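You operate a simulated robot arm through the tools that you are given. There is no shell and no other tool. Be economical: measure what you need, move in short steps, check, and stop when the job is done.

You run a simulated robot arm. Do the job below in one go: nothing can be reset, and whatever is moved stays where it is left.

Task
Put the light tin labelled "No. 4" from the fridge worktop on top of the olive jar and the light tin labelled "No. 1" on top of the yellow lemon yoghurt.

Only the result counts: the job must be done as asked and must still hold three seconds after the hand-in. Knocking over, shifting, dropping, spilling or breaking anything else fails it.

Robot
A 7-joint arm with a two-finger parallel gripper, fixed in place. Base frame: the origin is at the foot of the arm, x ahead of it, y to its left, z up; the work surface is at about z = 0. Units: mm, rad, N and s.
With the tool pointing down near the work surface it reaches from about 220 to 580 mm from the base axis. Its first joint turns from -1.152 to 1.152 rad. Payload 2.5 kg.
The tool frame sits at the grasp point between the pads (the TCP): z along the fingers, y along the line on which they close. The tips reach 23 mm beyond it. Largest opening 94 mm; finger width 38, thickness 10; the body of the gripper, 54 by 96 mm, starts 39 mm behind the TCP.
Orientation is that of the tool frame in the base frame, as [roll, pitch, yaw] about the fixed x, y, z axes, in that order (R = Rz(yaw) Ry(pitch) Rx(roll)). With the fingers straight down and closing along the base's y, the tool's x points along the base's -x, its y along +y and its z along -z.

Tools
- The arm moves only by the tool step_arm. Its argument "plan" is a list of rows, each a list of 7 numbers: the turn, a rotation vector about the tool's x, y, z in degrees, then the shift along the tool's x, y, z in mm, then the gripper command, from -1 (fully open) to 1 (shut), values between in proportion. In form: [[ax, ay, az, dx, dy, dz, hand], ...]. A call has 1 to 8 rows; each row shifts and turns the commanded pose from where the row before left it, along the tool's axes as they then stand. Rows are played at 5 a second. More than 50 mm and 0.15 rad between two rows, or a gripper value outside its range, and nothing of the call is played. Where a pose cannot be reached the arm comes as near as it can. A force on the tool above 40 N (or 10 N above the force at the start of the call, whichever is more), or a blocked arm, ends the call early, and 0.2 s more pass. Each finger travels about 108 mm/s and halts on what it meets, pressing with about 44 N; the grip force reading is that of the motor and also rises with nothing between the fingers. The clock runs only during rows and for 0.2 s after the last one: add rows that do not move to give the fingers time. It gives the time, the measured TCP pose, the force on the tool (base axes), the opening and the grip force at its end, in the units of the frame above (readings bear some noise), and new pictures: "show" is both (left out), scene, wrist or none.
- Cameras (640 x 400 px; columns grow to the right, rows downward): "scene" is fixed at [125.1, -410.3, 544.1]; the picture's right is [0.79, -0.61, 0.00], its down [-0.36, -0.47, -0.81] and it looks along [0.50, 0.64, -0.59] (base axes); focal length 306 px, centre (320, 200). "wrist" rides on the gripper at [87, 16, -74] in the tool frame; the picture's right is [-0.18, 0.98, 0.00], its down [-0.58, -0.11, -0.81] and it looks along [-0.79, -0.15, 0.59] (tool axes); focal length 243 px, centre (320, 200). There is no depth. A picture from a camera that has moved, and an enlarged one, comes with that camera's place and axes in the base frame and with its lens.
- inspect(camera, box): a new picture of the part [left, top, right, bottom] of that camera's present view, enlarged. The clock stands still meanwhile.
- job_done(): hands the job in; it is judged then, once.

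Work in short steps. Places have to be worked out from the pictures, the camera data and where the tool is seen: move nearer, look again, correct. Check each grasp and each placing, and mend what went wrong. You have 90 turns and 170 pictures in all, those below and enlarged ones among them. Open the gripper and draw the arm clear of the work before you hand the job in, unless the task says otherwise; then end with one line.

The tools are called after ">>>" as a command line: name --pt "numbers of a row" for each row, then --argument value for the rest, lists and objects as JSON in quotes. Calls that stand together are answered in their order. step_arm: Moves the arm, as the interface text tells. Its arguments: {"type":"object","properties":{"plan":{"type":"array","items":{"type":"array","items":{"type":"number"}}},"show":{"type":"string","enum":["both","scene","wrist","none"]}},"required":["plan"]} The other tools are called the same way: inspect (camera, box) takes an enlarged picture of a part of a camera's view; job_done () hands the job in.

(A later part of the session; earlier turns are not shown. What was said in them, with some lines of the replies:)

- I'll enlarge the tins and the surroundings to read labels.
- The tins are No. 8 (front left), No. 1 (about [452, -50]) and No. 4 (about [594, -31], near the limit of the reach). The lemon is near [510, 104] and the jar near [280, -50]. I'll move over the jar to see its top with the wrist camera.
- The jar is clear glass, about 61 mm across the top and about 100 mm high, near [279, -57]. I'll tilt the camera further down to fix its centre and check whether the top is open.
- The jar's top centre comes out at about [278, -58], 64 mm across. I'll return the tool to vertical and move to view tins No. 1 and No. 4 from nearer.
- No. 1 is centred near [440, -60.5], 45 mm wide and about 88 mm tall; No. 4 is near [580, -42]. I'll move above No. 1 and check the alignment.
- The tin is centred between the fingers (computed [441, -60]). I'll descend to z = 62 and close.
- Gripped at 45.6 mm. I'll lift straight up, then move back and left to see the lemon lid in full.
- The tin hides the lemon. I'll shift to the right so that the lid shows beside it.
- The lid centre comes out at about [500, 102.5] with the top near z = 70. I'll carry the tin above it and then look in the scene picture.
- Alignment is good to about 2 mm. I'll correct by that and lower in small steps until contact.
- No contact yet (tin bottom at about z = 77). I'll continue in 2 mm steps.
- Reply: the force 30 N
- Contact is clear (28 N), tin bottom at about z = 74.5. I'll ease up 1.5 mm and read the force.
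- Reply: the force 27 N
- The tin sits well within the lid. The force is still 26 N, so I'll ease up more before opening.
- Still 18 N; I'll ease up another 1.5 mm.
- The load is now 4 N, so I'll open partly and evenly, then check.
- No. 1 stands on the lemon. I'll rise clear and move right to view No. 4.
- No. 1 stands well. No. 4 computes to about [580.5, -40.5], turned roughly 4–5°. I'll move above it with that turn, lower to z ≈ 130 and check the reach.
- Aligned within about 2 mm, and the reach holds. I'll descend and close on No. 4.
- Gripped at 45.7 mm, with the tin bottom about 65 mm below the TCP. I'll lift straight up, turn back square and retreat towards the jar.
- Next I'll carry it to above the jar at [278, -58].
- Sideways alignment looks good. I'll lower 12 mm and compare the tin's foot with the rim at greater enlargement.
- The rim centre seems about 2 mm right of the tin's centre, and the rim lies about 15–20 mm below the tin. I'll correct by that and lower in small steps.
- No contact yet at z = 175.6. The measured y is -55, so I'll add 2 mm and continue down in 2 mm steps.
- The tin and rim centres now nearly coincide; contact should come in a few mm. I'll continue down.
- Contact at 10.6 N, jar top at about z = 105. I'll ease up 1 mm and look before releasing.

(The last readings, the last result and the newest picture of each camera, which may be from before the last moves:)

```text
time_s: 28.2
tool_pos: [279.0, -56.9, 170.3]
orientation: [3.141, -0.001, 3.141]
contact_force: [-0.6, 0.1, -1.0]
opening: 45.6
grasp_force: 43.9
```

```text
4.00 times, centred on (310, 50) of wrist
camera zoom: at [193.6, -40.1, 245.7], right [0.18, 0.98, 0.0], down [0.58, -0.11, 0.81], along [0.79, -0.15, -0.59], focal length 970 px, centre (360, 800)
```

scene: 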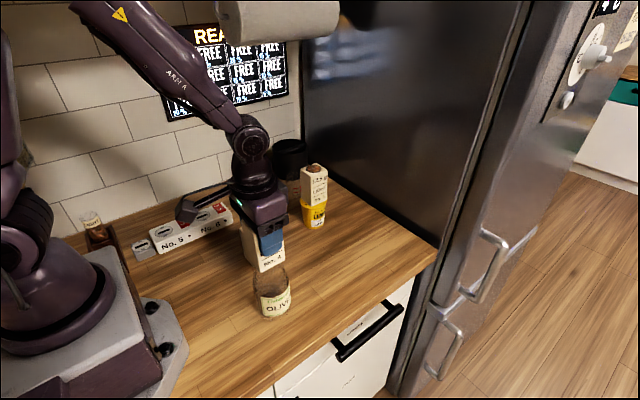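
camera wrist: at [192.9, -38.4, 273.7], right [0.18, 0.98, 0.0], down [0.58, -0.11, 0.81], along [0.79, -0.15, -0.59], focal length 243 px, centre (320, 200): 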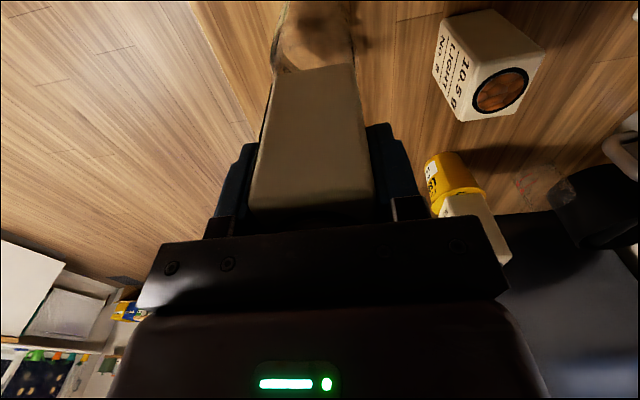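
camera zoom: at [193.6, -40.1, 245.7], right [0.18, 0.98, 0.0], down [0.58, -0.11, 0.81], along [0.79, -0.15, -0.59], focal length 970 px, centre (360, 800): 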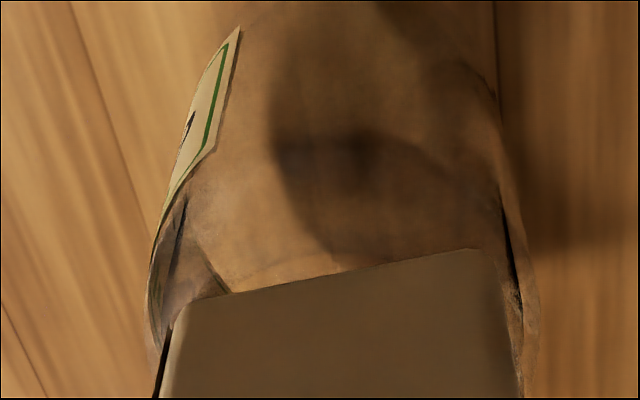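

It's well centred and just off the rim. I'll lower 0.6 mm and open the fingers.

>>> step_arm --pt "0 0 0 0 0 0.7 1" --pt "0 0 0 0 0 0 1" --pt "0 0 0 0 0 0 0" --pt "0 0 0 0 0 0 -0.4" --pt "0 0 0 0 0 0 -0.8" --pt "0 0 0 0 0 0 -0.8"

>>> inspect --camera "scene" --box '[235, 215, 305, 325]'

```text
time_s: 29.6
tool_pos: [279.5, -57.5, 169.7]
orientation: [-3.141, 0.001, -3.141]
contact_force: [0.2, 0.5, 0.6]
opening: 84.2
grasp_force: 0.1
camera wrist: at [193.5, -40.1, 245.5], right [0.18, 0.98, 0.0], down [0.58, -0.11, 0.81], along [0.79, -0.15, -0.59], focal length 243 px, centre (320, 200)
```

scene: 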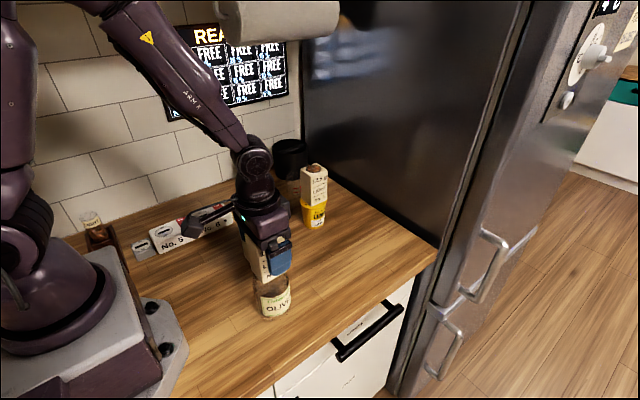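
wrist: 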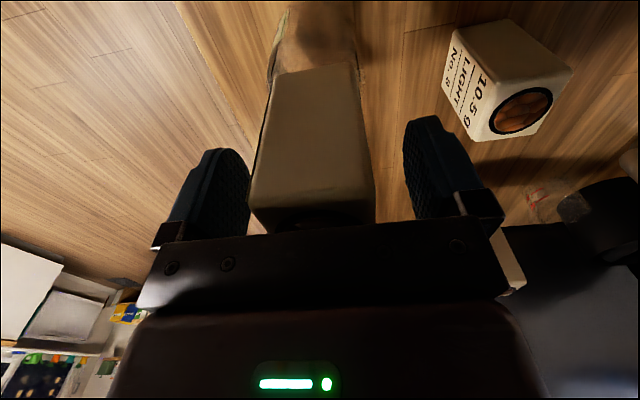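

```text
3.64 times, centred on (270, 270) of scene
camera zoom: at [125.1, -410.3, 544.1], right [0.79, -0.61, 0.0], down [-0.36, -0.47, -0.81], along [0.5, 0.64, -0.59], focal length 1112 px, centre (502, -54)
```

zoom: 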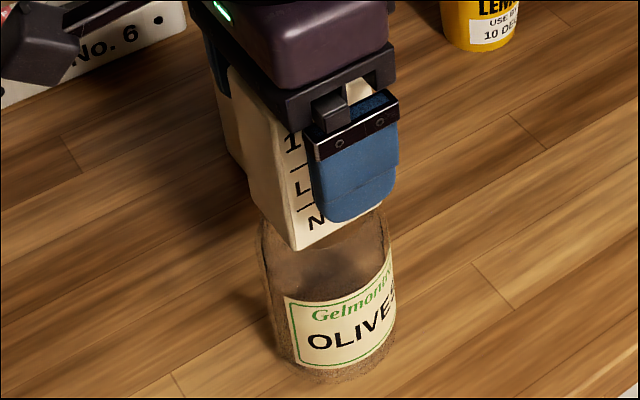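

The tin stands on the jar and the fingers are free of it. I'll rise straight up slowly and clear.

>>> step_arm --pt "0 0 0 0 0 -5 -1" --pt "0 0 0 0 0 -25 -1" --pt "0 0 0 0 0 -45 -1" --pt "0 0 0 0 0 -45 -1" --pt "0 0 0 0 0 -30 -1" --pt "0 0 0 0 45 0 -1" --pt "0 0 0 0 45 0 -1" --pt "0 0 0 0 0 0 -1"

>>> inspect --camera "scene" --box '[220, 150, 400, 330]'

```text
time_s: 31.4
tool_pos: [278.9, 34.6, 319.6]
orientation: [-3.141, 0.001, -3.141]
contact_force: [0.4, 0.5, -0.7]
opening: 94.0
grasp_force: 0.0
camera wrist: at [192.6, 51.4, 394.3], right [0.18, 0.98, 0.0], down [0.58, -0.11, 0.81], along [0.79, -0.15, -0.59], focal length 243 px, centre (320, 200)
```

scene: 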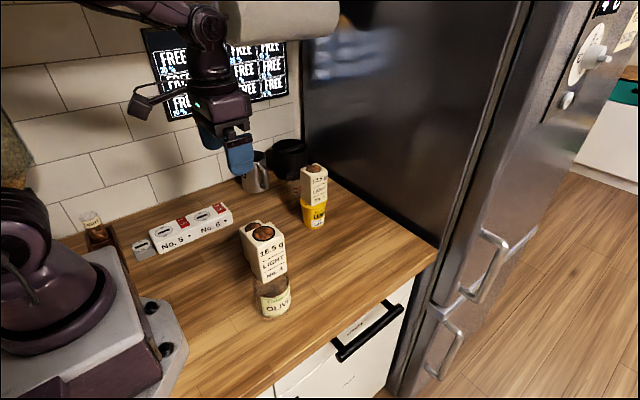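
wrist: 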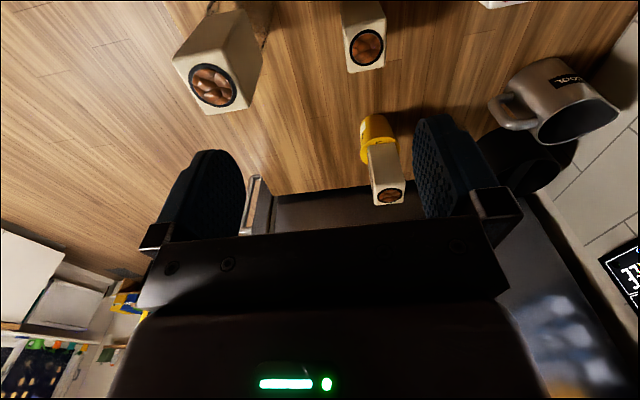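

```text
2.22 times, centred on (310, 240) of scene
camera zoom: at [125.1, -410.3, 544.1], right [0.79, -0.61, 0.0], down [-0.36, -0.47, -0.81], along [0.5, 0.64, -0.59], focal length 680 px, centre (342, 111)
```

zoom: 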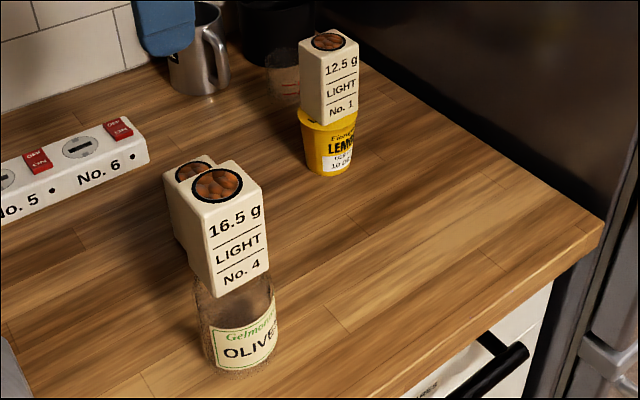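

Both tins stand upright on their targets, nothing else has moved, and the open gripper is clear, so I'm handing in.

>>> job_done

```text
The job is handed in.
```

Tin No. 4 is on top of the olive jar and tin No. 1 is on top of the lemon yoghurt; in the last pictures both stood upright, nothing else had moved, and the arm was clear with the gripper open.
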